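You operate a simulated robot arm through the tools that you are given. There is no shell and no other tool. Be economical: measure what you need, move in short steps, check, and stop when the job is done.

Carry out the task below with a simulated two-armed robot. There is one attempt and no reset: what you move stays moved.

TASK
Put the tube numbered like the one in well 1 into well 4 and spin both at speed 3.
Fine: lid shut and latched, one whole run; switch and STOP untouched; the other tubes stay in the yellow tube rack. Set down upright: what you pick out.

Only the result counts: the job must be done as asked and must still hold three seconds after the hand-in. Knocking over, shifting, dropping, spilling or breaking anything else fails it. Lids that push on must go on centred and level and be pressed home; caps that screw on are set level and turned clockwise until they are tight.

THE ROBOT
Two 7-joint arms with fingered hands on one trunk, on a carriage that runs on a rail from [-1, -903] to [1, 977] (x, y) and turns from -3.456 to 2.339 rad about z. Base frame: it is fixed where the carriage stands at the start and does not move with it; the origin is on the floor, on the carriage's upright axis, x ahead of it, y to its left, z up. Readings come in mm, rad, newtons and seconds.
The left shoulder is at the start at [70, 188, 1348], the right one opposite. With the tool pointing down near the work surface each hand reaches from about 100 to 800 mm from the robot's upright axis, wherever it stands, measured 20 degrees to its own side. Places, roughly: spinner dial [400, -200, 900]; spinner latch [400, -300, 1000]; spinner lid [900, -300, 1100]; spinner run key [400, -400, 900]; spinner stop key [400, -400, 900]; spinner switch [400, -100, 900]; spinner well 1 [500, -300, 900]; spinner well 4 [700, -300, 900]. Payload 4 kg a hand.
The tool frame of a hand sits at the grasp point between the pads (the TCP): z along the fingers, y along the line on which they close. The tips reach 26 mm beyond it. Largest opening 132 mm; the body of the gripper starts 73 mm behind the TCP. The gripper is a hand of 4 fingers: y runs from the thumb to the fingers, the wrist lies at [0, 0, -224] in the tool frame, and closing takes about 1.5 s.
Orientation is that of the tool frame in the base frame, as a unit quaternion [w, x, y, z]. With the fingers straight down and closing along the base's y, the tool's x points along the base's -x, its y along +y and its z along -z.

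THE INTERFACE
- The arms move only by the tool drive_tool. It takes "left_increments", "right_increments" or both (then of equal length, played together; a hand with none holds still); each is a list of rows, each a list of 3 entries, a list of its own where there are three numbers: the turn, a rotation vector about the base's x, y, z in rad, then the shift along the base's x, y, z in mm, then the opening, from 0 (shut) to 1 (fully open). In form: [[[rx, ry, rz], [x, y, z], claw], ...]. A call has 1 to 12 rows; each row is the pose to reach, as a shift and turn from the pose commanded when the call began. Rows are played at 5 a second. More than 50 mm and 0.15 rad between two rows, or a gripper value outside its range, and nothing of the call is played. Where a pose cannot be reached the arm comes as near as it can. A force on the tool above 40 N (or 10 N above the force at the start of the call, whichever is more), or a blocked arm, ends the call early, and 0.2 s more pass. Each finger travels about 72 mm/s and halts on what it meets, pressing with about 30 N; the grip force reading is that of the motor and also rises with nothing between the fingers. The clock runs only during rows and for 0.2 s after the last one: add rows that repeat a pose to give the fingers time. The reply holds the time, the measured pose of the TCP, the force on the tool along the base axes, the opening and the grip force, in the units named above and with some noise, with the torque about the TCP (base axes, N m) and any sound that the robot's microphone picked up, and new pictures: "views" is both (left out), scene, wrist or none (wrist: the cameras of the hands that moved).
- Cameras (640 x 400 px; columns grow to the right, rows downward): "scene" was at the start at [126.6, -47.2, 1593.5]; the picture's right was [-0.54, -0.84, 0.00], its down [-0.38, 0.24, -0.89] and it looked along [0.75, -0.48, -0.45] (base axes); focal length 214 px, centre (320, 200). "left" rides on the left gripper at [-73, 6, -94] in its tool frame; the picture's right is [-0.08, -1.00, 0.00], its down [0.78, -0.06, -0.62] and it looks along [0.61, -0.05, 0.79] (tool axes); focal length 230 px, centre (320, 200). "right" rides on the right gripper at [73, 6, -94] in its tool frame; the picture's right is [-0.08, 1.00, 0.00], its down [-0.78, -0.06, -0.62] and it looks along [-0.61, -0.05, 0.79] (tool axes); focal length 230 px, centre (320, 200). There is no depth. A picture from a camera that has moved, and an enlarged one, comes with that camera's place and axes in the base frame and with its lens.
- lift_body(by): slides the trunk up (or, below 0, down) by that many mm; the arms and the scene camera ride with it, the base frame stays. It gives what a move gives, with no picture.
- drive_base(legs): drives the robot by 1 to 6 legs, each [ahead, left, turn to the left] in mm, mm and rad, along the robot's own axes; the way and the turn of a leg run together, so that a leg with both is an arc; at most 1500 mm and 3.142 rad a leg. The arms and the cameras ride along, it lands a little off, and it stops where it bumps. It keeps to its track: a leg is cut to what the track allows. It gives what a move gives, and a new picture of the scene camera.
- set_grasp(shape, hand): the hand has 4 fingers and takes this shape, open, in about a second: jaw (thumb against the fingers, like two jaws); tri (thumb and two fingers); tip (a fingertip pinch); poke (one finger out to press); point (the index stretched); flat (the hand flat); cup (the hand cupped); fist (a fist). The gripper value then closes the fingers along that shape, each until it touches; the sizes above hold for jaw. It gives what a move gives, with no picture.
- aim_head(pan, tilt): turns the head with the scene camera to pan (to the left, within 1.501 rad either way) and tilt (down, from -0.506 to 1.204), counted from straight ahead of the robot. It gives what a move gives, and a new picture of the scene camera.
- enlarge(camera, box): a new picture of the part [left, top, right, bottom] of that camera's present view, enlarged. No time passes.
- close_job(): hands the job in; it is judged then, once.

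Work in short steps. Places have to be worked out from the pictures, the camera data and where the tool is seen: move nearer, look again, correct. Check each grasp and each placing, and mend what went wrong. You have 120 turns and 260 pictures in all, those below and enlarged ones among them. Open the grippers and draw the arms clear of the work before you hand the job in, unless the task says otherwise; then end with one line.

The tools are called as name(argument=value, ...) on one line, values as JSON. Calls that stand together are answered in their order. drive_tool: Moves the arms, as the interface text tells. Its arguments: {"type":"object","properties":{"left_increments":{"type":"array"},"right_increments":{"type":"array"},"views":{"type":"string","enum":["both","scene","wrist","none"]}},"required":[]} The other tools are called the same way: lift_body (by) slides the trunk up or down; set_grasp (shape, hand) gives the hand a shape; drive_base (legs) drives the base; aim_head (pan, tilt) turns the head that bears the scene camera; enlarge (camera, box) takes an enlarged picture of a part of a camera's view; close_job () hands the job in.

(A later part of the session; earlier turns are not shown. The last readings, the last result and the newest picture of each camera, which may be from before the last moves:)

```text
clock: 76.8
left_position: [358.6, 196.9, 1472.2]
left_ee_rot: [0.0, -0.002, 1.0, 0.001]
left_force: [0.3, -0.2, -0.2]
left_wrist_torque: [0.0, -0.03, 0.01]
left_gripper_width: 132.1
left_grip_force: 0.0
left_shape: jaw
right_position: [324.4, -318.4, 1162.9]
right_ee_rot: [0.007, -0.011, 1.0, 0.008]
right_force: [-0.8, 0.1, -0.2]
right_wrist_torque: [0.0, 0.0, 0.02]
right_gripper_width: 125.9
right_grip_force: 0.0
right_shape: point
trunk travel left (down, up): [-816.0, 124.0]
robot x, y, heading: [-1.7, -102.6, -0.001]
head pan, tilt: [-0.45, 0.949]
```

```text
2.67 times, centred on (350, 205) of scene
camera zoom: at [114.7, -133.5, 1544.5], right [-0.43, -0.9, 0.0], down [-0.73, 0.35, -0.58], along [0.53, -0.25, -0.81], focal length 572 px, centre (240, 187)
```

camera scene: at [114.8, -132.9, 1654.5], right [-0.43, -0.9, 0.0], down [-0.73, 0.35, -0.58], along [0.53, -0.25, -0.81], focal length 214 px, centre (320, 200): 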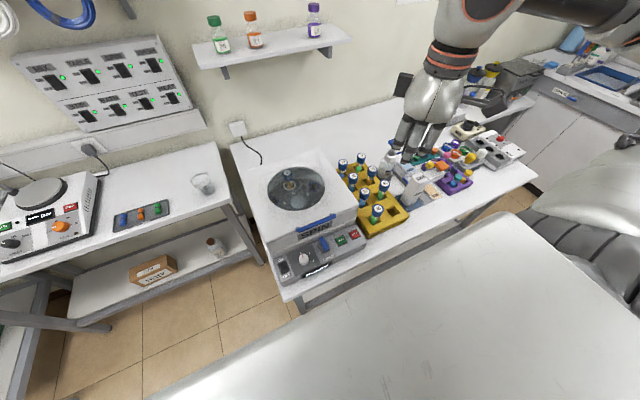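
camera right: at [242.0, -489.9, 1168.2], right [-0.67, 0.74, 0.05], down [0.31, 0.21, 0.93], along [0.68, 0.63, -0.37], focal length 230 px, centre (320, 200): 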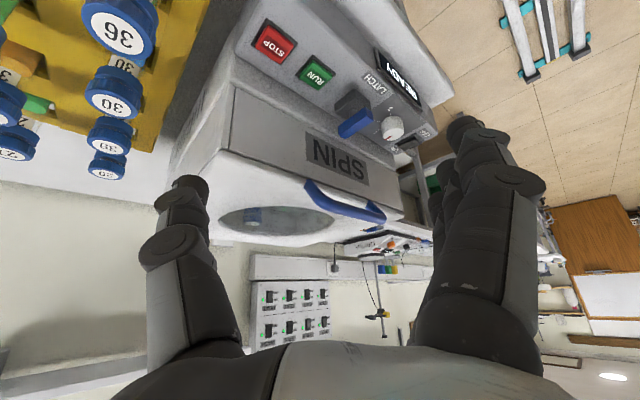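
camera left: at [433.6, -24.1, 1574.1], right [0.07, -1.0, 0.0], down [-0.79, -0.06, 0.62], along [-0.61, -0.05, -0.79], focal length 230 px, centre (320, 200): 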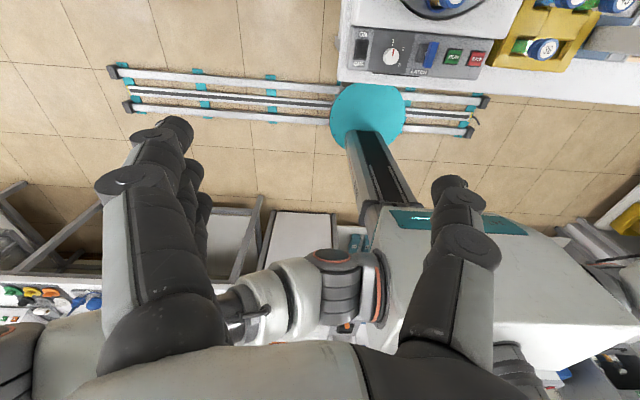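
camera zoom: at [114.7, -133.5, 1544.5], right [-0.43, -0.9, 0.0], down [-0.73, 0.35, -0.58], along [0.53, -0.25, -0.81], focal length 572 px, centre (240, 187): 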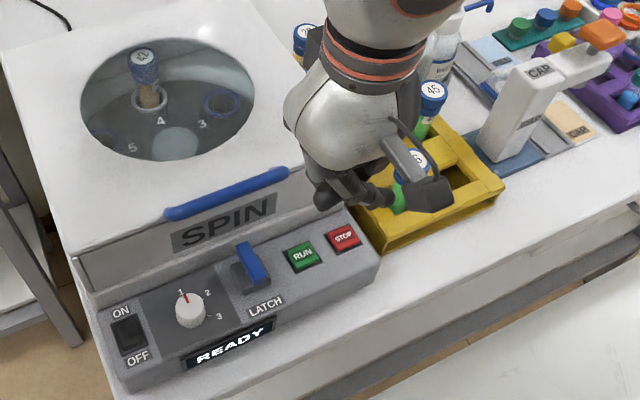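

"Point" points sideways, so I use "jaw" nearly closed, with the thumb as the pusher on the lever's robot-side end. First I shift the base left for better reach, then approach to look.

set_grasp(hand="right", shape="jaw")

drive_base(legs=[[0, 130, 0]])

aim_head(pan=-0.75, tilt=0.9)

drive_tool(right_increments=[[[0, 0, 0], [10, -15, -15], 0.6], [[0, 0, 0], [20, -30, -30], 0.3], [[0, 0, 0], [30, -40, -50], 0.15], [[0, 0, 0], [38, -45, -80], 0.15], [[0, 0, 0], [38, -45, -100], 0.15], [[0, 0, 0], [38, -45, -110], 0.15]], views="both")

```text
clock: 77.7
left_position: [359.4, 198.1, 1471.0]
left_ee_rot: [-0.001, -0.002, 1.0, 0.0]
left_force: [-0.2, -0.3, 0.4]
left_wrist_torque: [-0.04, 0.0, 0.0]
left_gripper_width: 131.7
left_grip_force: 0.0
left_shape: jaw
right_position: [324.6, -319.5, 1163.2]
right_ee_rot: [0.007, -0.011, 1.0, 0.008]
right_force: [-0.3, -0.9, 0.0]
right_wrist_torque: [0.02, -0.02, 0.01]
right_gripper_width: 131.9
right_grip_force: 0.1
right_shape: jaw
trunk travel left (down, up): [-816.0, 124.0]
robot x, y, heading: [-1.5, -108.6, 0.001]
head pan, tilt: [-0.45, 0.949]
```

```text
clock: 79.0
left_position: [359.4, 322.7, 1471.9]
left_ee_rot: [0.0, -0.002, 1.0, 0.002]
left_force: [0.0, -0.7, 0.4]
left_wrist_torque: [0.03, -0.02, -0.02]
left_gripper_width: 131.6
left_grip_force: 0.1
left_shape: jaw
right_position: [324.8, -194.2, 1163.0]
right_ee_rot: [0.007, -0.011, 1.0, 0.009]
right_force: [0.0, -0.1, 0.7]
right_wrist_torque: [0.06, -0.03, -0.03]
right_gripper_width: 131.7
right_grip_force: 0.1
right_shape: jaw
trunk travel left (down, up): [-816.0, 124.0]
robot x, y, heading: [1.2, 23.7, 0.005]
head pan, tilt: [-0.45, 0.949]
camera scene: at [115.0, -9.5, 1544.4], right [-0.43, -0.9, 0.0], down [-0.73, 0.35, -0.58], along [0.53, -0.25, -0.81], focal length 214 px, centre (320, 200)
```

scene: 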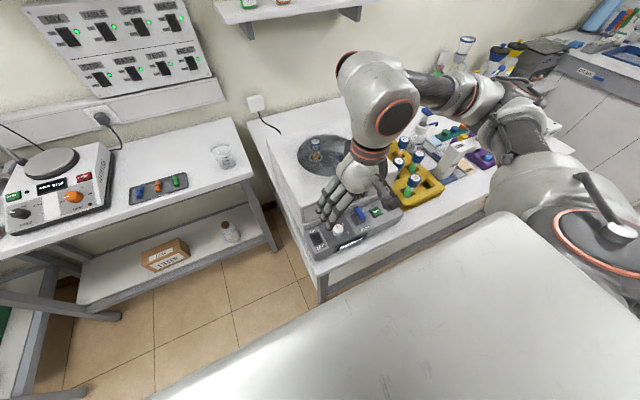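

```text
clock: 79.8
left_position: [358.5, 327.0, 1470.7]
left_ee_rot: [0.0, -0.003, 1.0, 0.0]
left_force: [-0.3, 0.0, -0.1]
left_wrist_torque: [-0.04, -0.01, 0.0]
left_gripper_width: 131.8
left_grip_force: 0.1
left_shape: jaw
right_position: [326.1, -190.9, 1162.5]
right_ee_rot: [0.007, -0.012, 1.0, 0.008]
right_force: [1.0, 0.3, -0.9]
right_wrist_torque: [-0.02, -0.01, 0.0]
right_gripper_width: 131.8
right_grip_force: 0.1
right_shape: jaw
trunk travel left (down, up): [-816.0, 124.0]
robot x, y, heading: [-1.5, 23.0, 0.004]
head pan, tilt: [-0.75, 0.901]
camera scene: at [104.9, -24.6, 1548.1], right [-0.68, -0.74, 0.0], down [-0.58, 0.53, -0.62], along [0.46, -0.42, -0.78], focal length 214 px, centre (320, 200)
```

scene: 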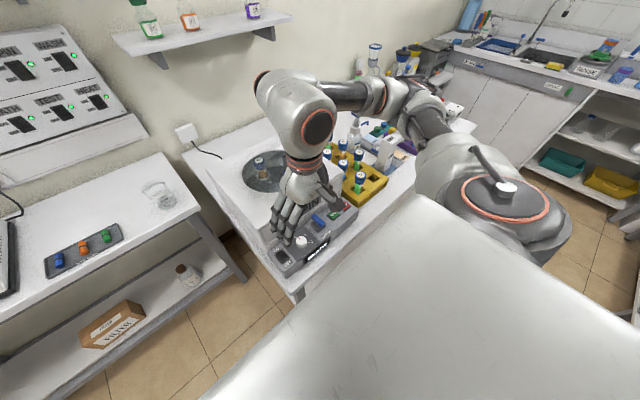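

```text
clock: 81.2
left_position: [358.6, 324.8, 1471.9]
left_ee_rot: [0.0, -0.002, 1.0, 0.0]
left_force: [0.2, 0.1, -0.4]
left_wrist_torque: [-0.02, 0.02, 0.01]
left_gripper_width: 131.8
left_grip_force: 0.1
left_shape: jaw
right_position: [363.1, -234.6, 1052.3]
right_ee_rot: [0.007, -0.013, 1.0, 0.007]
right_force: [0.3, -0.3, -0.8]
right_wrist_torque: [0.02, -0.03, 0.04]
right_gripper_width: 20.3
right_grip_force: 0.0
right_shape: jaw
trunk travel left (down, up): [-816.0, 124.0]
robot x, y, heading: [3.6, 21.5, 0.006]
head pan, tilt: [-0.75, 0.901]
camera scene: at [104.9, -26.0, 1548.1], right [-0.68, -0.74, 0.0], down [-0.58, 0.53, -0.62], along [0.46, -0.42, -0.78], focal length 214 px, centre (320, 200)
camera right: at [289.4, -232.4, 1144.6], right [0.05, 1.0, 0.02], down [0.78, -0.05, 0.63], along [0.63, -0.02, -0.78], focal length 230 px, centre (320, 200)
```

scene: 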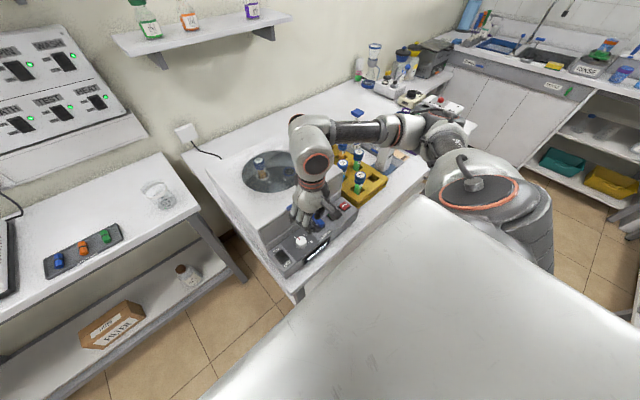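
right: 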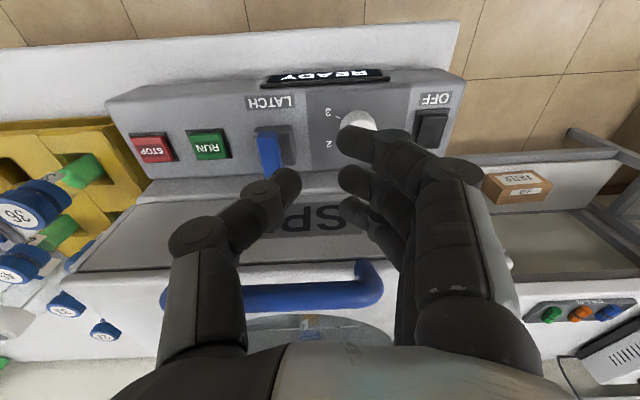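

Good reach now. I zoom to place the thumb relative to the lever and dial precisely.

enlarge(camera="right", box=[220, 90, 420, 215])

enlarge(camera="scene", box=[260, 180, 370, 270])

```text
3.20 times, centred on (320, 152) of right
camera zoom: at [289.4, -232.4, 1144.6], right [0.05, 1.0, 0.02], down [0.78, -0.05, 0.63], along [0.63, -0.02, -0.78], focal length 736 px, centre (320, 352)
```

zoom: 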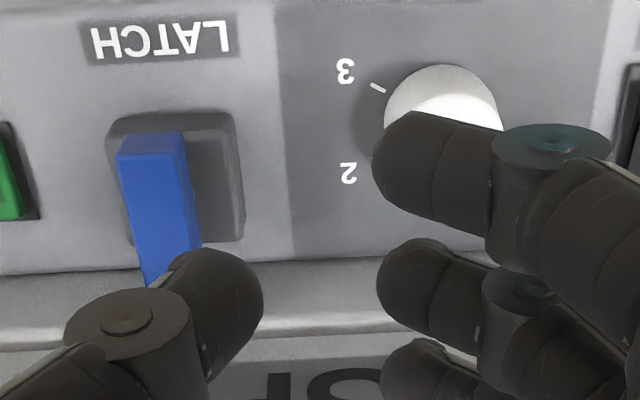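

```text
4.44 times, centred on (315, 225) of scene
camera zoom: at [104.9, -26.0, 1548.1], right [-0.68, -0.74, 0.0], down [-0.58, 0.53, -0.62], along [0.46, -0.42, -0.78], focal length 953 px, centre (342, 89)
```

zoom: 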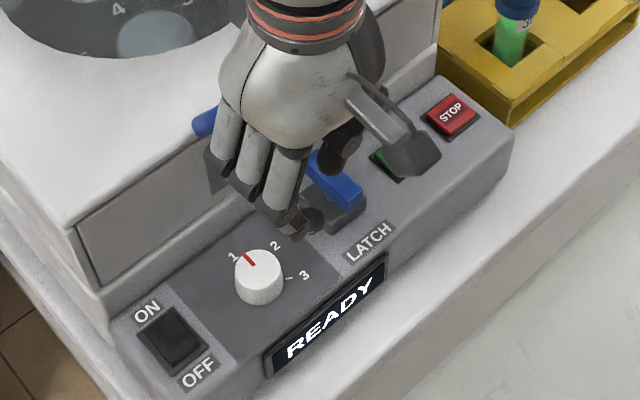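

Thumb spans TCP y −11 to −29 and the lever's +y side is at about −271. I close to 0.06 and descend beside the lever's near end, on the dial side.

drive_tool(right_increments=[[[0, 0, 0], [4, -8, 0], 0.06], [[0, 0, 0], [4, -8, 0], 0.06], [[0, 0, 0], [4, -8, -20], 0.06], [[0, 0, 0], [4, -8, -40], 0.06], [[0, 0, 0], [4, -8, -58], 0.06], [[0, 0, 0], [4, -8, -68], 0.06]], views="wrist")

enlarge(camera="scene", box=[260, 180, 370, 270])

```text
clock: 82.6
left_position: [358.2, 325.4, 1471.8]
left_ee_rot: [0.0, -0.003, 1.0, 0.0]
left_force: [0.3, -0.3, -0.3]
left_wrist_torque: [0.0, 0.0, -0.03]
left_gripper_width: 131.9
left_grip_force: 0.1
left_shape: jaw
right_position: [366.3, -243.0, 984.4]
right_ee_rot: [0.007, -0.012, 1.0, 0.009]
right_force: [-0.6, 0.1, -0.3]
right_wrist_torque: [-0.01, -0.02, -0.03]
right_gripper_width: 8.5
right_grip_force: 0.0
right_shape: jaw
trunk travel left (down, up): [-816.0, 124.0]
robot x, y, heading: [-0.3, 24.8, 0.006]
head pan, tilt: [-0.75, 0.901]
camera right: at [293.4, -240.6, 1076.7], right [0.05, 1.0, 0.02], down [0.78, -0.05, 0.63], along [0.63, -0.02, -0.78], focal length 230 px, centre (320, 200)
```

right: 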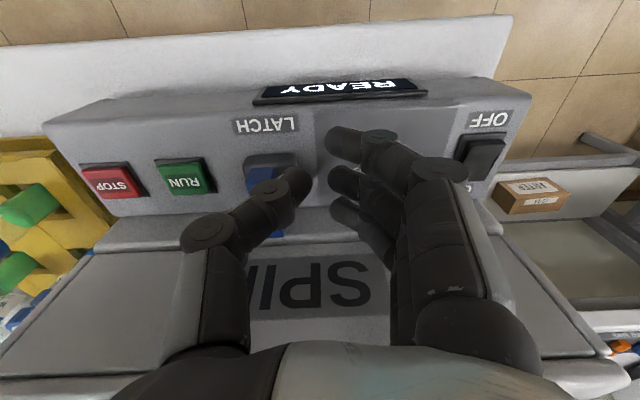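

```text
4.44 times, centred on (315, 225) of scene
camera zoom: at [104.8, -26.3, 1548.1], right [-0.68, -0.74, 0.0], down [-0.58, 0.53, -0.62], along [0.46, -0.42, -0.78], focal length 953 px, centre (342, 89)
```

zoom: 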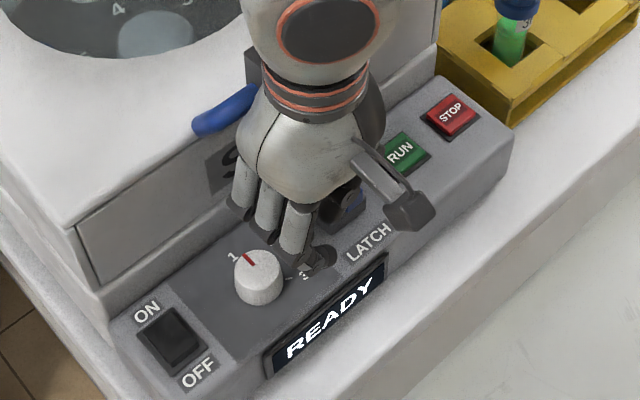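

No contact yet, and the thumb is beside the lever. I push toward −y in small steps and read the force.

drive_tool(right_increments=[[[0, 0, 0], [0, -5, 0], 0.06], [[0, 0, 0], [0, -10, 0], 0.06], [[0, 0, 0], [0, -15, 0], 0.06]], views="wrist")

enlarge(camera="right", box=[200, 110, 400, 235])

```text
clock: 83.4
left_position: [359.7, 326.6, 1471.7]
left_ee_rot: [-0.001, -0.002, 1.0, 0.0]
left_force: [0.0, 0.1, 0.2]
left_wrist_torque: [-0.02, 0.0, 0.0]
left_gripper_width: 131.9
left_grip_force: 0.1
left_shape: jaw
right_position: [366.8, -258.1, 984.4]
right_ee_rot: [0.006, -0.012, 1.0, 0.008]
right_force: [-0.5, 6.3, 1.5]
right_wrist_torque: [0.06, -0.01, 0.01]
right_gripper_width: 6.8
right_grip_force: 0.1
right_shape: jaw
trunk travel left (down, up): [-816.0, 124.0]
robot x, y, heading: [-0.0, 21.7, 0.003]
head pan, tilt: [-0.75, 0.901]
camera right: at [293.6, -254.1, 1077.4], right [0.05, 1.0, 0.02], down [0.78, -0.05, 0.63], along [0.63, -0.02, -0.78], focal length 230 px, centre (320, 200)
```

right: 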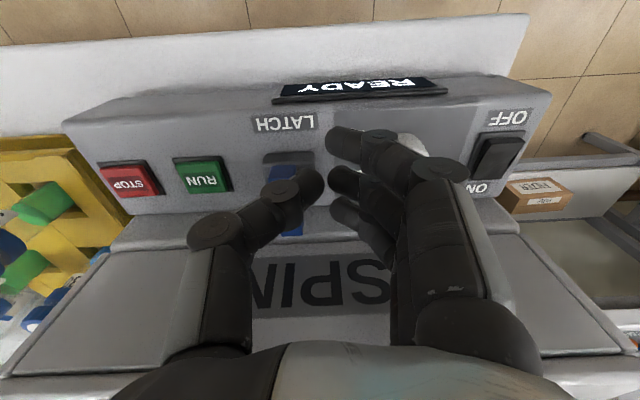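

```text
3.20 times, centred on (300, 172) of right
camera zoom: at [293.6, -254.1, 1077.4], right [0.05, 1.0, 0.02], down [0.78, -0.05, 0.63], along [0.63, -0.02, -0.78], focal length 736 px, centre (384, 288)
```

zoom: 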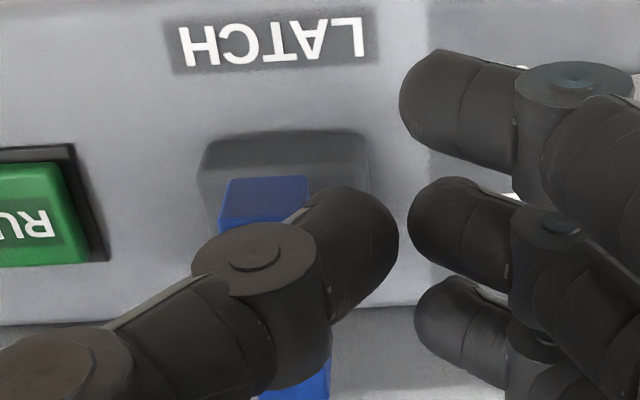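

Contact is made at 6 N. I push 8 mm more.

drive_tool(right_increments=[[[0, 0, 0], [0, -4, 0], 0.06], [[0, 0, 0], [0, -8, 0], 0.06]], views="none")

enlarge(camera="right", box=[200, 110, 400, 235])

```text
clock: 84.0
left_position: [358.9, 327.7, 1471.8]
left_ee_rot: [0.001, -0.002, 1.0, 0.001]
left_force: [0.0, 0.2, 0.7]
left_wrist_torque: [-0.01, 0.01, 0.01]
left_gripper_width: 132.0
left_grip_force: 0.1
left_shape: jaw
right_position: [366.2, -264.6, 985.7]
right_ee_rot: [0.007, -0.011, 1.0, 0.007]
right_force: [0.9, 8.7, 8.5]
right_wrist_torque: [0.12, -0.01, 0.0]
right_gripper_width: 7.0
right_grip_force: 0.1
right_shape: jaw
trunk travel left (down, up): [-816.0, 124.0]
robot x, y, heading: [2.4, 25.0, 0.007]
head pan, tilt: [-0.75, 0.901]
```

```text
3.20 times, centred on (300, 172) of right
camera zoom: at [293.2, -262.2, 1077.6], right [0.05, 1.0, 0.02], down [0.78, -0.05, 0.63], along [0.63, -0.02, -0.78], focal length 736 px, centre (384, 288)
```

zoom: 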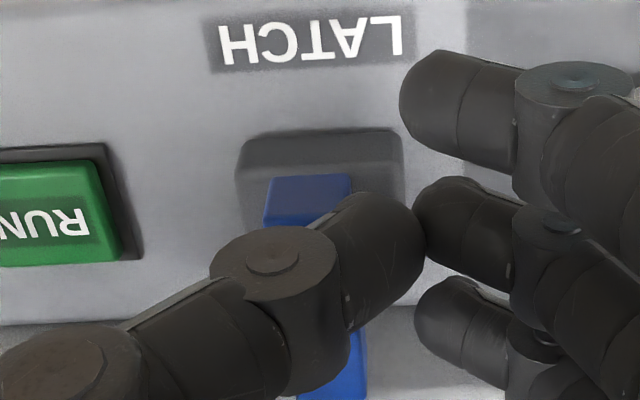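

The lever doesn't turn that way; the thumb just climbs. I back off, then straddle the bar with the jaw and grip it, to twist it and read the torque.

drive_tool(right_increments=[[[0, 0, 0], [0, 12, 0], 0.06], [[0, 0, 0], [0, 12, 30], 0.06], [[0, 0, 0], [2, 5, 60], 0.2], [[0, 0, 0], [6, -5, 70], 0.36], [[0, 0, 0], [8, -15, 70], 0.36], [[0, 0, 0], [8, -15, 50], 0.36], [[0, 0, 0], [8, -15, 35], 0.36]], views="wrist")

enlarge(camera="right", box=[200, 90, 440, 240])

```text
clock: 85.6
left_position: [358.3, 325.5, 1471.9]
left_ee_rot: [0.001, -0.003, 1.0, 0.0]
left_force: [-0.3, 0.0, -1.3]
left_wrist_torque: [0.0, 0.02, -0.02]
left_gripper_width: 132.0
left_grip_force: 0.1
left_shape: jaw
right_position: [375.3, -282.5, 1020.8]
right_ee_rot: [0.007, -0.012, 1.0, 0.008]
right_force: [-2.2, 1.1, 2.6]
right_wrist_torque: [0.08, -0.25, 0.12]
right_gripper_width: 47.2
right_grip_force: 0.1
right_shape: jaw
trunk travel left (down, up): [-816.0, 124.0]
robot x, y, heading: [0.3, 25.8, 0.006]
head pan, tilt: [-0.75, 0.901]
camera right: at [301.7, -278.6, 1112.3], right [0.05, 1.0, 0.02], down [0.78, -0.05, 0.63], along [0.63, -0.02, -0.78], focal length 230 px, centre (320, 200)
```

right: 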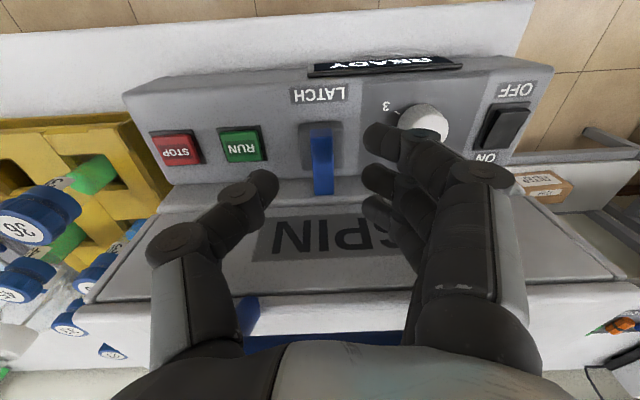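

```text
2.67 times, centred on (320, 165) of right
camera zoom: at [301.7, -278.6, 1112.3], right [0.05, 1.0, 0.02], down [0.78, -0.05, 0.63], along [0.63, -0.02, -0.78], focal length 614 px, centre (320, 293)
```

zoom: 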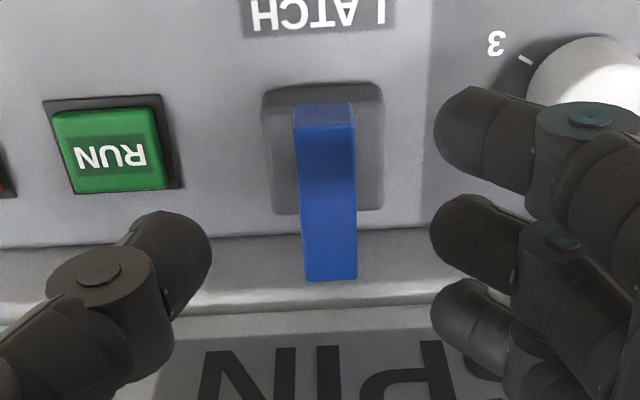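

The lever is centred between thumb and fingers, but the palm slightly touches the lid handle. I tilt the hand forward 0.25 rad and descend around the lever.

drive_tool(right_increments=[[[0, -0.06, 0], [-8, 2, 5], 0.36], [[0, -0.16, 0], [-6, 3, 5], 0.36], [[0, -0.27, 0], [0, 3, 0], 0.36], [[0, -0.27, 0], [0, 3, -20], 0.36], [[0, -0.27, 0], [0, 3, -35], 0.36], [[0, -0.27, 0], [0, 3, -44], 0.36]], views="none")

enlarge(camera="right", box=[180, 60, 460, 240])

enlarge(camera="scene", box=[260, 180, 370, 270])

```text
clock: 87.0
left_position: [358.7, 325.1, 1472.9]
left_ee_rot: [0.0, -0.002, 1.0, 0.0]
left_force: [-0.2, 0.2, 1.1]
left_wrist_torque: [0.04, 0.0, -0.01]
left_gripper_width: 131.9
left_grip_force: 0.0
left_shape: jaw
right_position: [374.8, -280.0, 974.0]
right_ee_rot: [0.142, -0.012, 0.99, 0.006]
right_force: [-0.1, 0.3, -0.2]
right_wrist_torque: [-0.01, -0.01, -0.01]
right_gripper_width: 47.2
right_grip_force: 0.1
right_shape: jaw
trunk travel left (down, up): [-816.0, 124.0]
robot x, y, heading: [-2.7, 24.6, 0.01]
head pan, tilt: [-0.75, 0.901]
```

```text
2.22 times, centred on (320, 150) of right
camera zoom: at [279.7, -275.1, 1043.8], right [0.05, 1.0, 0.03], down [0.58, -0.05, 0.81], along [0.81, -0.02, -0.58], focal length 511 px, centre (320, 311)
```

zoom: 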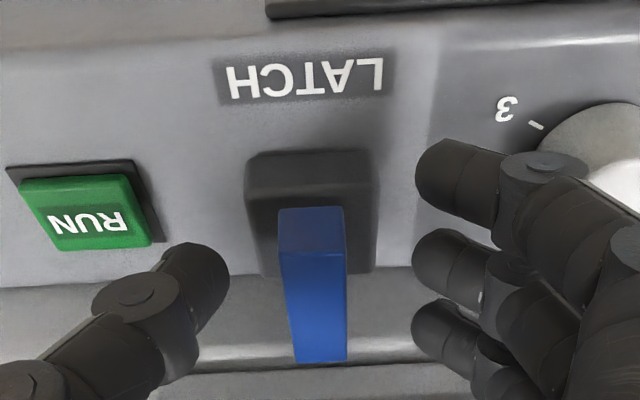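

```text
4.44 times, centred on (315, 225) of scene
camera zoom: at [104.7, -26.2, 1548.1], right [-0.68, -0.74, 0.0], down [-0.58, 0.53, -0.62], along [0.46, -0.42, -0.78], focal length 953 px, centre (342, 89)
```

zoom: 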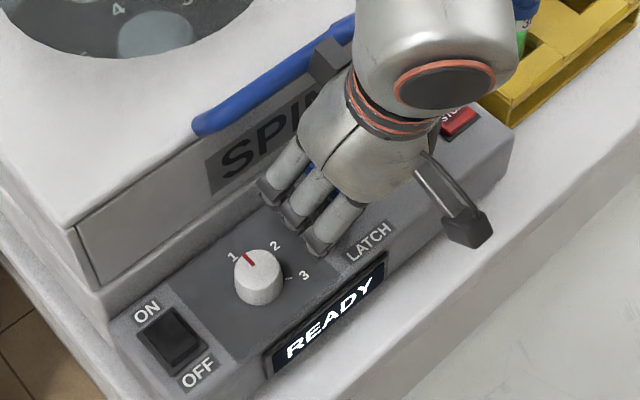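

Well placed and contact-free. I close on the lever bar.

drive_tool(right_increments=[[[0, 0, 0], [0, 0, 0], 0.2], [[0, 0, 0], [0, 0, 0], 0.1], [[0, 0, 0], [0, 0, 0], 0], [[0, 0, 0], [0, 0, 0], 0], [[0, 0, 0], [0, 0, 0], 0]], views="none")

enlarge(camera="right", box=[180, 60, 460, 240])

```text
clock: 88.2
left_position: [357.8, 323.9, 1471.4]
left_ee_rot: [0.001, -0.002, 1.0, 0.0]
left_force: [0.6, -0.4, 0.0]
left_wrist_torque: [-0.01, 0.0, -0.02]
left_gripper_width: 131.7
left_grip_force: 0.1
left_shape: jaw
right_position: [374.3, -281.3, 973.5]
right_ee_rot: [0.14, -0.013, 0.99, 0.006]
right_force: [-1.0, -4.9, -1.1]
right_wrist_torque: [-0.03, 0.02, 0.01]
right_gripper_width: 5.2
right_grip_force: 29.7
right_shape: jaw
trunk travel left (down, up): [-816.0, 124.0]
robot x, y, heading: [1.5, 23.8, 0.004]
head pan, tilt: [-0.75, 0.901]
```

```text
2.22 times, centred on (320, 150) of right
camera zoom: at [279.8, -275.9, 1043.7], right [0.05, 1.0, 0.03], down [0.58, -0.05, 0.81], along [0.81, -0.02, -0.58], focal length 511 px, centre (320, 311)
```

zoom: 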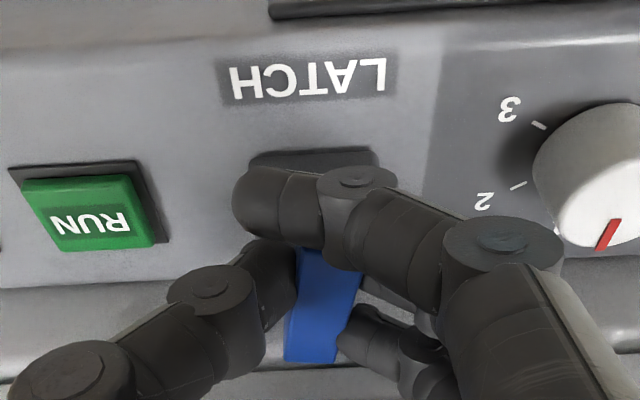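

The lever has turned slightly clockwise as seen from above, so that way is free. I twist the grip clockwise.

drive_tool(right_increments=[[[0, 0, -0.12], [0, 0, 0], 0], [[0, 0, -0.24], [-2, 0, 0], 0], [[0, 0, -0.36], [-4, 0, 0], 0], [[0, 0, -0.48], [-6, 0, 0], 0]], views="none")

enlarge(camera="right", box=[180, 60, 460, 240])

enlarge(camera="scene", box=[260, 180, 370, 270])

```text
clock: 89.2
left_position: [363.1, 326.5, 1470.0]
left_ee_rot: [-0.003, -0.002, 1.0, 0.0]
left_force: [0.3, -0.2, -0.7]
left_wrist_torque: [-0.02, 0.01, -0.01]
left_gripper_width: 132.0
left_grip_force: 0.1
left_shape: jaw
right_position: [374.4, -277.4, 975.8]
right_ee_rot: [0.139, 0.223, 0.964, -0.028]
right_force: [22.7, 7.9, 0.6]
right_wrist_torque: [0.19, -0.53, 0.17]
right_gripper_width: 3.4
right_grip_force: 29.7
right_shape: jaw
trunk travel left (down, up): [-816.0, 124.0]
robot x, y, heading: [2.8, 21.0, 0.005]
head pan, tilt: [-0.75, 0.901]
```

```text
2.22 times, centred on (320, 150) of right
camera zoom: at [290.2, -229.4, 1044.4], right [0.5, 0.86, 0.03], down [0.49, -0.32, 0.81], along [0.71, -0.39, -0.58], focal length 511 px, centre (320, 311)
```

zoom: 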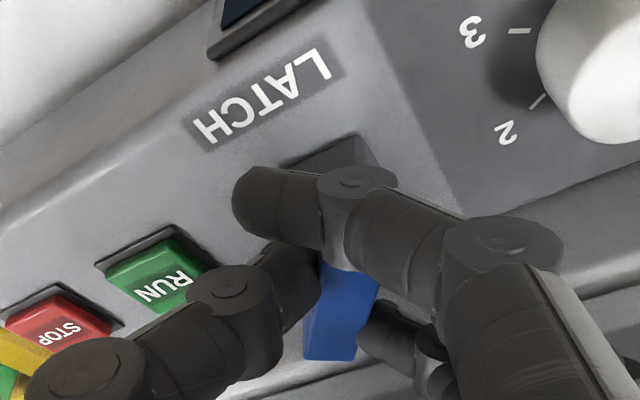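

```text
4.44 times, centred on (315, 225) of scene
camera zoom: at [109.7, -24.2, 1548.0], right [-0.68, -0.74, 0.0], down [-0.58, 0.53, -0.62], along [0.45, -0.42, -0.78], focal length 953 px, centre (342, 89)
```

zoom: 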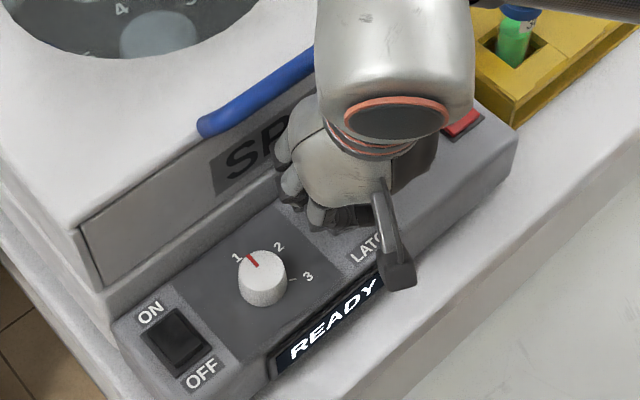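

The lever turned with the hand, with low twisting torque. The 22 N is from my x pull, so I relax it and continue clockwise.

drive_tool(right_increments=[[[0, 0, 0], [6, -1, 0], 0], [[0, 0, -0.12], [7, -1, 0], 0], [[0, 0, -0.24], [7, -1, 0], 0], [[0, 0, -0.36], [7, -1, 0], 0], [[0, 0, -0.48], [7, -1, 0], 0]], views="none")

enlarge(camera="right", box=[180, 60, 460, 240])

enlarge(camera="scene", box=[260, 180, 370, 270])

```text
clock: 90.2
left_position: [357.1, 328.9, 1472.1]
left_ee_rot: [0.001, -0.003, 1.0, -0.001]
left_force: [-0.1, -0.1, 0.1]
left_wrist_torque: [0.04, -0.02, -0.01]
left_gripper_width: 131.9
left_grip_force: 0.0
left_shape: jaw
right_position: [374.6, -279.3, 971.0]
right_ee_rot: [0.131, 0.383, 0.914, -0.043]
right_force: [-6.4, 20.1, 23.3]
right_wrist_torque: [0.38, -0.51, 0.32]
right_gripper_width: 6.3
right_grip_force: 30.6
right_shape: jaw
right hand out of reach, approached as far as the arm can: row 4, 5
trunk travel left (down, up): [-816.0, 124.0]
robot x, y, heading: [-3.3, 24.1, 0.007]
head pan, tilt: [-0.75, 0.901]
stopped in row 5 (right hand): the force on the tool passed its limit at 52 N (the readings are from after the stop); the commanded pose is now the measured one
```

```text
2.22 times, centred on (320, 150) of right
camera zoom: at [312.0, -206.5, 1041.1], right [0.76, 0.65, 0.04], down [0.36, -0.47, 0.81], along [0.54, -0.6, -0.59], focal length 511 px, centre (320, 311)
```

zoom: 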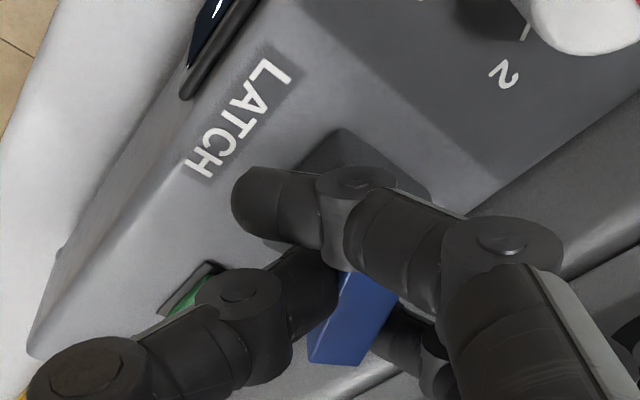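

```text
4.44 times, centred on (315, 225) of scene
camera zoom: at [102.7, -22.4, 1548.7], right [-0.68, -0.74, 0.0], down [-0.58, 0.53, -0.62], along [0.46, -0.42, -0.78], focal length 953 px, centre (342, 89)
```

zoom: 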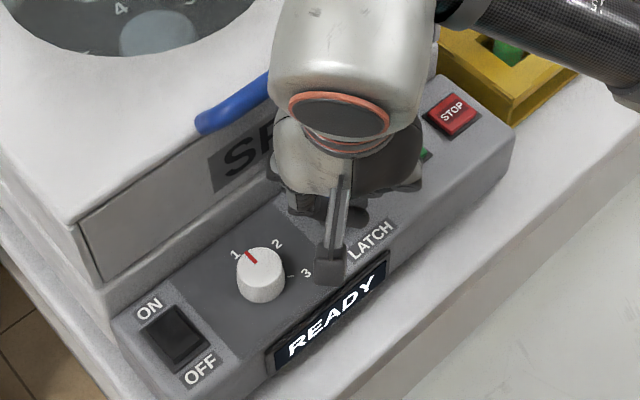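

Force limit reached, near reach limits. I open slightly, lift off and look at the lever.

drive_tool(right_increments=[[[0, 0, 0], [0, 0, 2], 0.12], [[0, 0, 0], [-1, 0, 8], 0.25], [[0, 0, 0], [-3, 0, 30], 0.25], [[0, 0, 0], [-5, 0, 60], 0.3], [[0, 0, 0], [-10, 10, 80], 0.5], [[0, 0, 0], [-10, 10, 80], 0.5]], views="none")

enlarge(camera="right", box=[160, 40, 480, 240])

```text
clock: 91.0
left_position: [358.6, 326.1, 1470.5]
left_ee_rot: [0.0, -0.002, 1.0, 0.001]
left_force: [-0.5, 0.1, 0.4]
left_wrist_torque: [0.03, 0.02, -0.01]
left_gripper_width: 131.8
left_grip_force: 0.0
left_shape: jaw
right_position: [371.0, -288.5, 972.9]
right_ee_rot: [0.119, 0.379, 0.916, -0.047]
right_force: [-9.3, 6.7, -6.0]
right_wrist_torque: [-0.25, 0.0, 0.33]
right_gripper_width: 35.4
right_grip_force: 0.0
right_shape: jaw
right hand out of reach, approached as far as the arm can: row 2, 3
trunk travel left (down, up): [-816.0, 124.0]
robot x, y, heading: [-1.8, 18.5, 0.003]
head pan, tilt: [-0.75, 0.901]
stopped in row 3 (right hand): the force on the tool passed its limit at 54 N (the readings are from after the stop); the commanded pose is now the measured one
```

```text
2.00 times, centred on (320, 140) of right
camera zoom: at [309.1, -216.4, 1045.2], right [0.76, 0.65, 0.03], down [0.38, -0.47, 0.8], along [0.53, -0.59, -0.6], focal length 460 px, centre (320, 320)
```

zoom: 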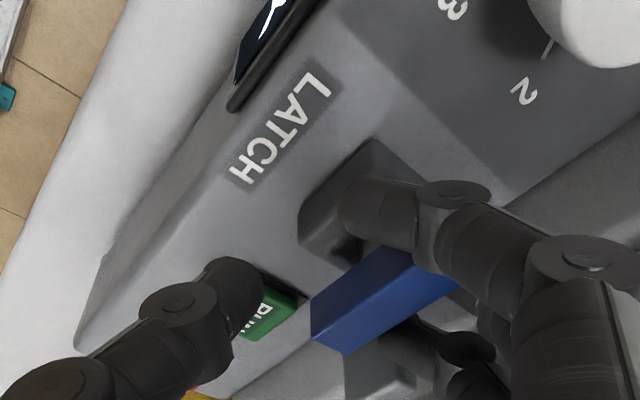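

Lifting is blocked, probably because the knuckles are under the lid handle. The lever is already about 60° round. I open more, un-yaw and move back toward the robot before lifting.

drive_tool(right_increments=[[[0, 0, 0], [0, 0, -1], 0.4], [[0, 0, 0.1], [-3, -2, -1], 0.45], [[0, 0, 0.2], [-6, -4, -1], 0.45], [[0, 0, 0.3], [-10, -5, 0], 0.45]], views="none")

enlarge(camera="right", box=[160, 40, 480, 240])

enlarge(camera="scene", box=[260, 160, 390, 270])

```text
clock: 92.0
left_position: [359.2, 325.8, 1471.2]
left_ee_rot: [0.001, -0.003, 1.0, 0.0]
left_force: [-0.9, 0.1, -0.1]
left_wrist_torque: [0.03, 0.0, 0.01]
left_gripper_width: 131.9
left_grip_force: 0.1
left_shape: jaw
right_position: [361.2, -294.8, 974.6]
right_ee_rot: [0.127, 0.239, 0.962, -0.026]
right_force: [1.6, 0.9, -0.5]
right_wrist_torque: [-0.02, 0.01, 0.01]
right_gripper_width: 60.1
right_grip_force: 0.1
right_shape: jaw
trunk travel left (down, up): [-816.0, 124.0]
robot x, y, heading: [2.6, 26.0, 0.003]
head pan, tilt: [-0.75, 0.901]
```

```text
2.00 times, centred on (320, 140) of right
camera zoom: at [281.2, -243.1, 1046.0], right [0.53, 0.85, 0.03], down [0.5, -0.34, 0.8], along [0.69, -0.41, -0.6], focal length 460 px, centre (320, 320)
```

zoom: 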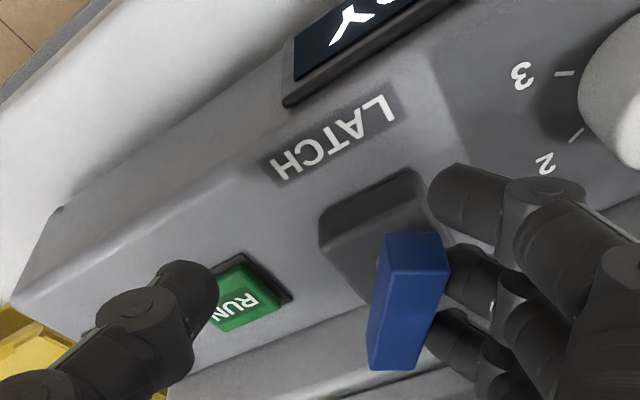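

```text
3.64 times, centred on (325, 215) of scene
camera zoom: at [104.1, -24.9, 1548.2], right [-0.68, -0.74, 0.0], down [-0.58, 0.53, -0.62], along [0.46, -0.42, -0.78], focal length 780 px, centre (302, 146)
```

zoom: 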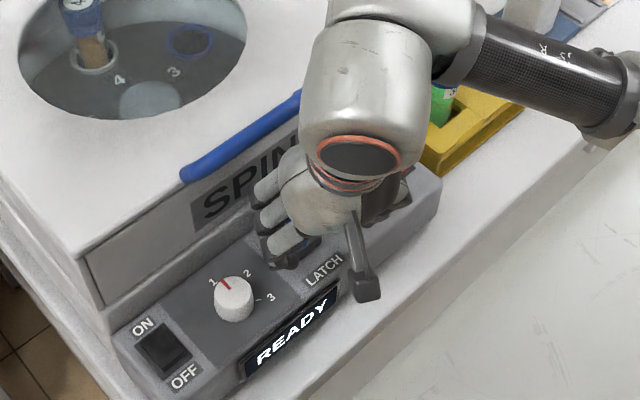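

The lever swung back to about 30° as I withdrew. The hand is free now. I lift, restore yaw 0, and next push the lever's robot end toward +y with the closed fingers from the RUN side, staying robot-side of the RUN key.

drive_tool(right_increments=[[[0, 0, 0], [-8, -3, 15], 0.45], [[0, 0, 0.1], [-14, -5, 40], 0.4], [[0, 0, 0.22], [-16, -8, 60], 0.2], [[0, 0, 0.34], [-16, -10, 60], 0.06], [[0, 0, 0.48], [-16, -12, 60], 0.06], [[0, 0, 0.48], [-16, -12, 45], 0.06], [[0, 0, 0.48], [-16, -12, 45], 0.06]], views="none")

enlarge(camera="right", box=[160, 40, 480, 240])

enlarge(camera="scene", box=[260, 160, 390, 270])

```text
clock: 93.6
left_position: [357.9, 325.7, 1471.9]
left_ee_rot: [0.0, -0.002, 1.0, 0.001]
left_force: [-0.2, 0.5, -0.9]
left_wrist_torque: [0.0, -0.06, 0.04]
left_gripper_width: 131.8
left_grip_force: 0.1
left_shape: jaw
right_position: [346.3, -307.0, 1019.1]
right_ee_rot: [0.129, 0.004, 0.992, 0.004]
right_force: [0.2, 0.2, -0.1]
right_wrist_torque: [-0.02, 0.06, 0.02]
right_gripper_width: 8.2
right_grip_force: 0.0
right_shape: jaw
trunk travel left (down, up): [-816.0, 124.0]
robot x, y, heading: [-0.2, 22.4, 0.002]
head pan, tilt: [-0.75, 0.901]
```

```text
2.00 times, centred on (320, 140) of right
camera zoom: at [252.2, -299.7, 1090.4], right [0.08, 1.0, 0.03], down [0.6, -0.07, 0.8], along [0.8, -0.05, -0.6], focal length 460 px, centre (320, 320)
```

zoom: 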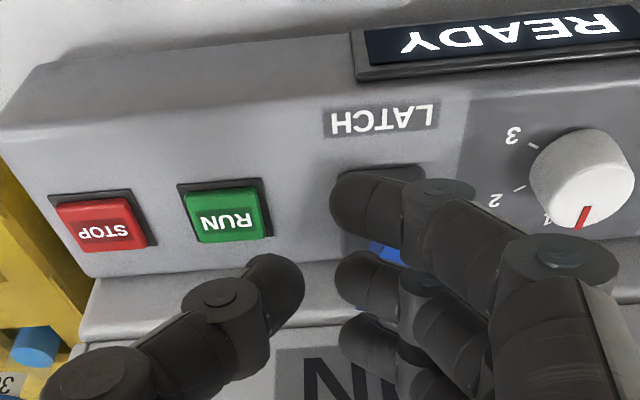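

```text
3.64 times, centred on (325, 215) of scene
camera zoom: at [104.6, -26.0, 1548.1], right [-0.68, -0.73, 0.0], down [-0.58, 0.53, -0.62], along [0.46, -0.42, -0.78], focal length 780 px, centre (302, 146)
```

zoom: 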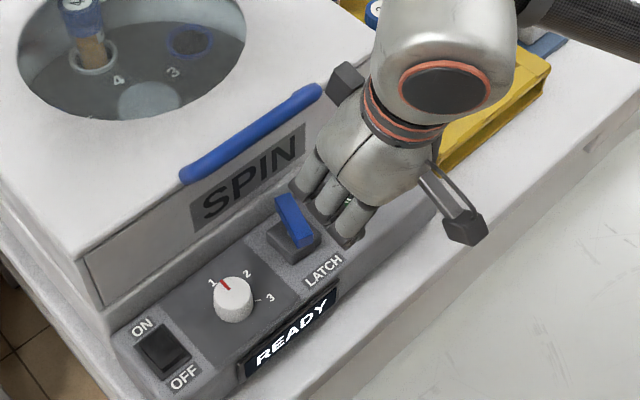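

The lever is at about −24° now. I descend to tip height about 952 (above the RUN key surface), then push +y.

drive_tool(right_increments=[[[0, 0, 0], [0, -1, -20], 0.06], [[0, 0, 0], [0, -1, -42], 0.06], [[0, 0, 0], [0, 6, -42], 0.06], [[0, 0, 0], [0, 13, -42], 0.06], [[0, 0, 0], [0, 20, -42], 0.06], [[0, 0, 0], [0, 27, -42], 0.06]], views="none")

enlarge(camera="right", box=[160, 40, 480, 240])

enlarge(camera="scene", box=[260, 160, 390, 270])

```text
clock: 95.0
left_position: [359.5, 325.4, 1471.7]
left_ee_rot: [0.0, -0.002, 1.0, 0.001]
left_force: [0.7, 0.0, 0.2]
left_wrist_torque: [-0.02, -0.01, -0.02]
left_gripper_width: 131.9
left_grip_force: 0.1
left_shape: jaw
right_position: [346.3, -279.4, 977.1]
right_ee_rot: [0.13, 0.004, 0.991, 0.004]
right_force: [-0.4, -0.7, 0.4]
right_wrist_torque: [-0.02, -0.02, -0.01]
right_gripper_width: 8.1
right_grip_force: 0.1
right_shape: jaw
trunk travel left (down, up): [-816.0, 124.0]
robot x, y, heading: [-3.8, 24.0, 0.007]
head pan, tilt: [-0.75, 0.901]
```

```text
2.00 times, centred on (320, 140) of right
camera zoom: at [252.3, -272.2, 1048.8], right [0.08, 1.0, 0.03], down [0.6, -0.07, 0.8], along [0.8, -0.05, -0.6], focal length 460 px, centre (320, 320)
```

zoom: 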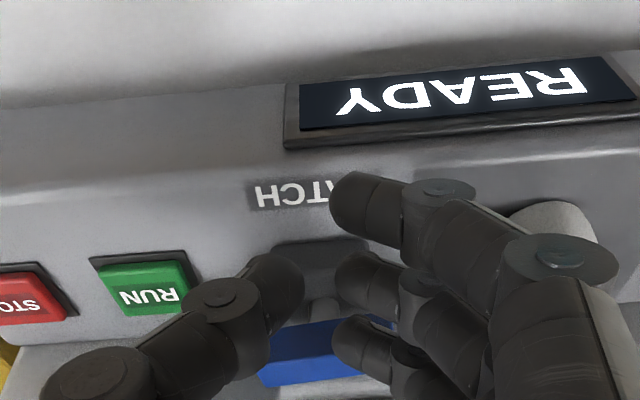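

```text
3.64 times, centred on (325, 215) of scene
camera zoom: at [104.8, -25.8, 1548.1], right [-0.68, -0.73, 0.0], down [-0.58, 0.53, -0.62], along [0.46, -0.42, -0.78], focal length 780 px, centre (302, 146)
```

zoom: 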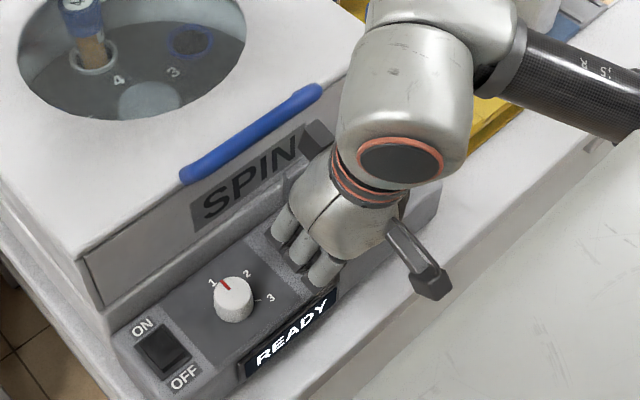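

The lever has swung to nearly crosswise. I push +x on its +y half to complete the quarter turn.

drive_tool(right_increments=[[[0, 0, 0], [4, 4, 0], 0.06], [[0, 0, 0], [9, 6, 0], 0.06], [[0, 0, 0], [14, 8, 0], 0.06], [[0, 0, 0], [18, 8, 0], 0.06]], views="none")

enlarge(camera="right", box=[160, 40, 480, 240])

```text
clock: 95.7
left_position: [357.9, 324.1, 1472.0]
left_ee_rot: [0.001, 0.0, 1.0, 0.001]
left_force: [-0.2, -1.3, 0.0]
left_wrist_torque: [-0.01, 0.07, -0.01]
left_gripper_width: 132.0
left_grip_force: 0.0
left_shape: jaw
right_position: [349.4, -271.3, 975.8]
right_ee_rot: [0.119, 0.002, 0.993, 0.004]
right_force: [-27.6, 0.5, 4.5]
right_wrist_torque: [0.02, 0.25, 0.15]
right_gripper_width: 8.7
right_grip_force: 0.0
right_shape: jaw
trunk travel left (down, up): [-816.0, 124.0]
robot x, y, heading: [-1.0, 20.1, 0.003]
head pan, tilt: [-0.75, 0.901]
stopped in row 3 (right hand): the force on the tool passed its limit at 45 N (the readings are from after the stop); the commanded pose is now the measured one
```

```text
2.00 times, centred on (320, 140) of right
camera zoom: at [257.4, -265.4, 1048.6], right [0.08, 1.0, 0.03], down [0.62, -0.07, 0.78], along [0.78, -0.04, -0.62], focal length 460 px, centre (320, 320)
```

zoom: 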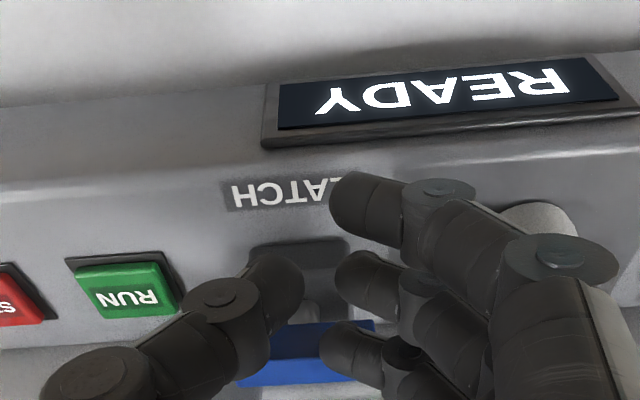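

It meets a hard stop with the lever crosswise. I back off and lift to inspect the latch.

drive_tool(right_increments=[[[0, 0, 0], [-10, 0, 0], 0.06], [[0, 0, 0], [-25, 0, 20], 0.06], [[0, 0, 0], [-30, 20, 60], 0.06], [[0, 0, 0], [-30, 40, 100], 0.2], [[0, 0, 0], [-30, 40, 120], 0.3]], views="wrist")

enlarge(camera="scene", box=[260, 160, 390, 270])

```text
clock: 96.9
left_position: [360.1, 324.8, 1470.5]
left_ee_rot: [-0.001, -0.002, 1.0, 0.0]
left_force: [1.1, -0.1, -0.8]
left_wrist_torque: [0.02, -0.02, 0.01]
left_gripper_width: 131.8
left_grip_force: 0.1
left_shape: jaw
right_position: [328.0, -268.5, 1004.6]
right_ee_rot: [0.124, 0.003, 0.992, 0.004]
right_force: [0.0, 0.5, 0.9]
right_wrist_torque: [-0.02, 0.0, -0.01]
right_gripper_width: 39.3
right_grip_force: 0.0
right_shape: jaw
right hand out of reach, approached as far as the arm can: row 3, 4, 5
trunk travel left (down, up): [-816.0, 124.0]
robot x, y, heading: [-0.0, 26.3, 0.002]
head pan, tilt: [-0.75, 0.901]
camera right: at [235.0, -261.2, 1077.2], right [0.08, 1.0, 0.03], down [0.61, -0.07, 0.79], along [0.79, -0.05, -0.61], focal length 230 px, centre (320, 200)
```

right: 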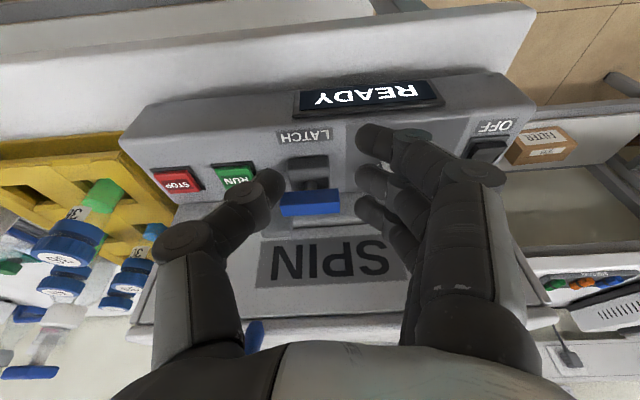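

```text
3.64 times, centred on (325, 215) of scene
camera zoom: at [104.5, -26.1, 1548.1], right [-0.68, -0.73, 0.0], down [-0.58, 0.53, -0.62], along [0.46, -0.42, -0.78], focal length 780 px, centre (302, 146)
```

zoom: 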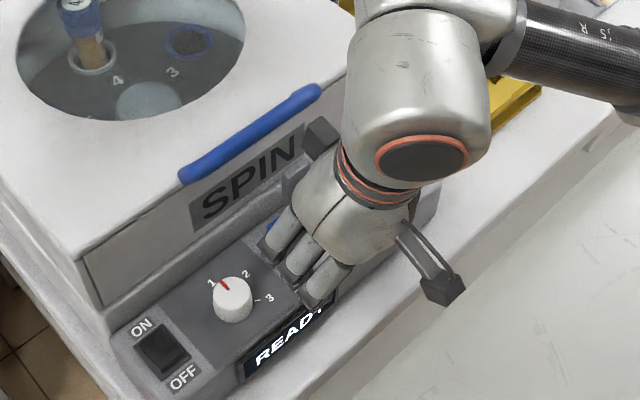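

The latch lever is crosswise. Next is the dial: I raise the hand and shift the base left so the dial is in the comfortable zone.

drive_tool(right_increments=[[[0, 0, 0], [5, 0, 25], 0.4], [[0, 0, 0], [15, 0, 60], 0.4], [[0, 0, 0], [20, 0, 90], 0.4]], views="none")

drive_base(legs=[[0, 90, 0]])

enlarge(camera="right", box=[160, 20, 480, 220])

```text
clock: 97.7
left_position: [358.7, 324.2, 1472.2]
left_ee_rot: [0.0, 0.0, 1.0, 0.001]
left_force: [0.5, -0.8, 0.8]
left_wrist_torque: [0.0, 0.01, 0.01]
left_gripper_width: 131.9
left_grip_force: 0.0
left_shape: jaw
right_position: [347.4, -268.4, 1096.4]
right_ee_rot: [0.122, 0.004, 0.992, 0.004]
right_force: [-0.7, 0.3, 1.4]
right_wrist_torque: [0.04, 0.04, -0.01]
right_gripper_width: 52.3
right_grip_force: 0.1
right_shape: jaw
trunk travel left (down, up): [-816.0, 124.0]
robot x, y, heading: [0.4, 20.8, 0.006]
head pan, tilt: [-0.75, 0.901]
```

```text
clock: 98.8
left_position: [359.5, 407.2, 1473.4]
left_ee_rot: [0.001, 0.0, 1.0, 0.002]
left_force: [-0.4, -0.7, 0.7]
left_wrist_torque: [0.04, -0.02, -0.02]
left_gripper_width: 132.0
left_grip_force: 0.2
left_shape: jaw
right_position: [347.9, -185.0, 1094.0]
right_ee_rot: [0.123, 0.004, 0.992, 0.005]
right_force: [0.9, -0.3, -0.8]
right_wrist_torque: [-0.01, 0.03, 0.03]
right_gripper_width: 52.2
right_grip_force: 0.2
right_shape: jaw
trunk travel left (down, up): [-816.0, 124.0]
robot x, y, heading: [1.2, 110.3, 0.005]
head pan, tilt: [-0.75, 0.901]
camera scene: at [104.7, 56.4, 1547.9], right [-0.68, -0.73, 0.0], down [-0.57, 0.54, -0.62], along [0.46, -0.42, -0.79], focal length 214 px, centre (320, 200)
```

scene: 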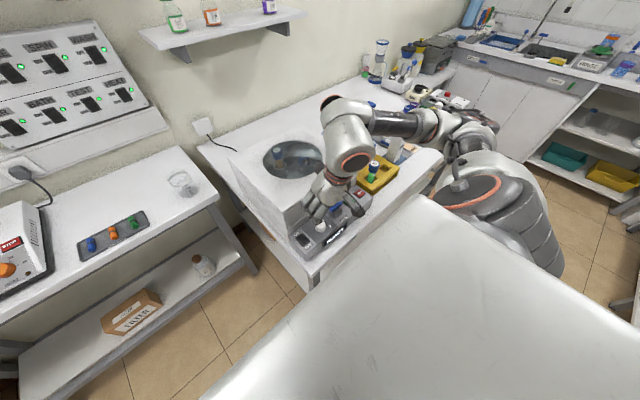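

```text
2.00 times, centred on (320, 120) of right
camera zoom: at [254.6, -177.5, 1167.3], right [0.08, 1.0, 0.03], down [0.61, -0.07, 0.79], along [0.79, -0.05, -0.61], focal length 460 px, centre (320, 360)
```

zoom: 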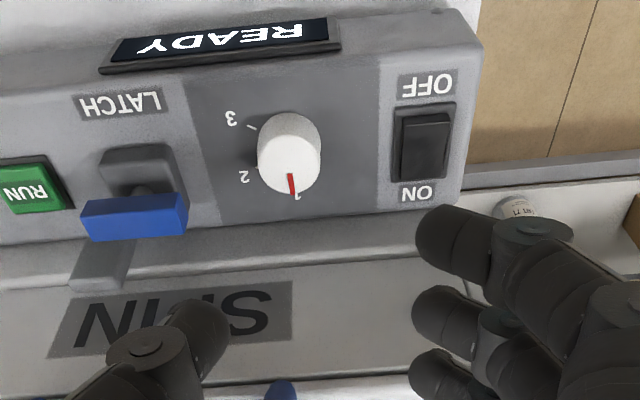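

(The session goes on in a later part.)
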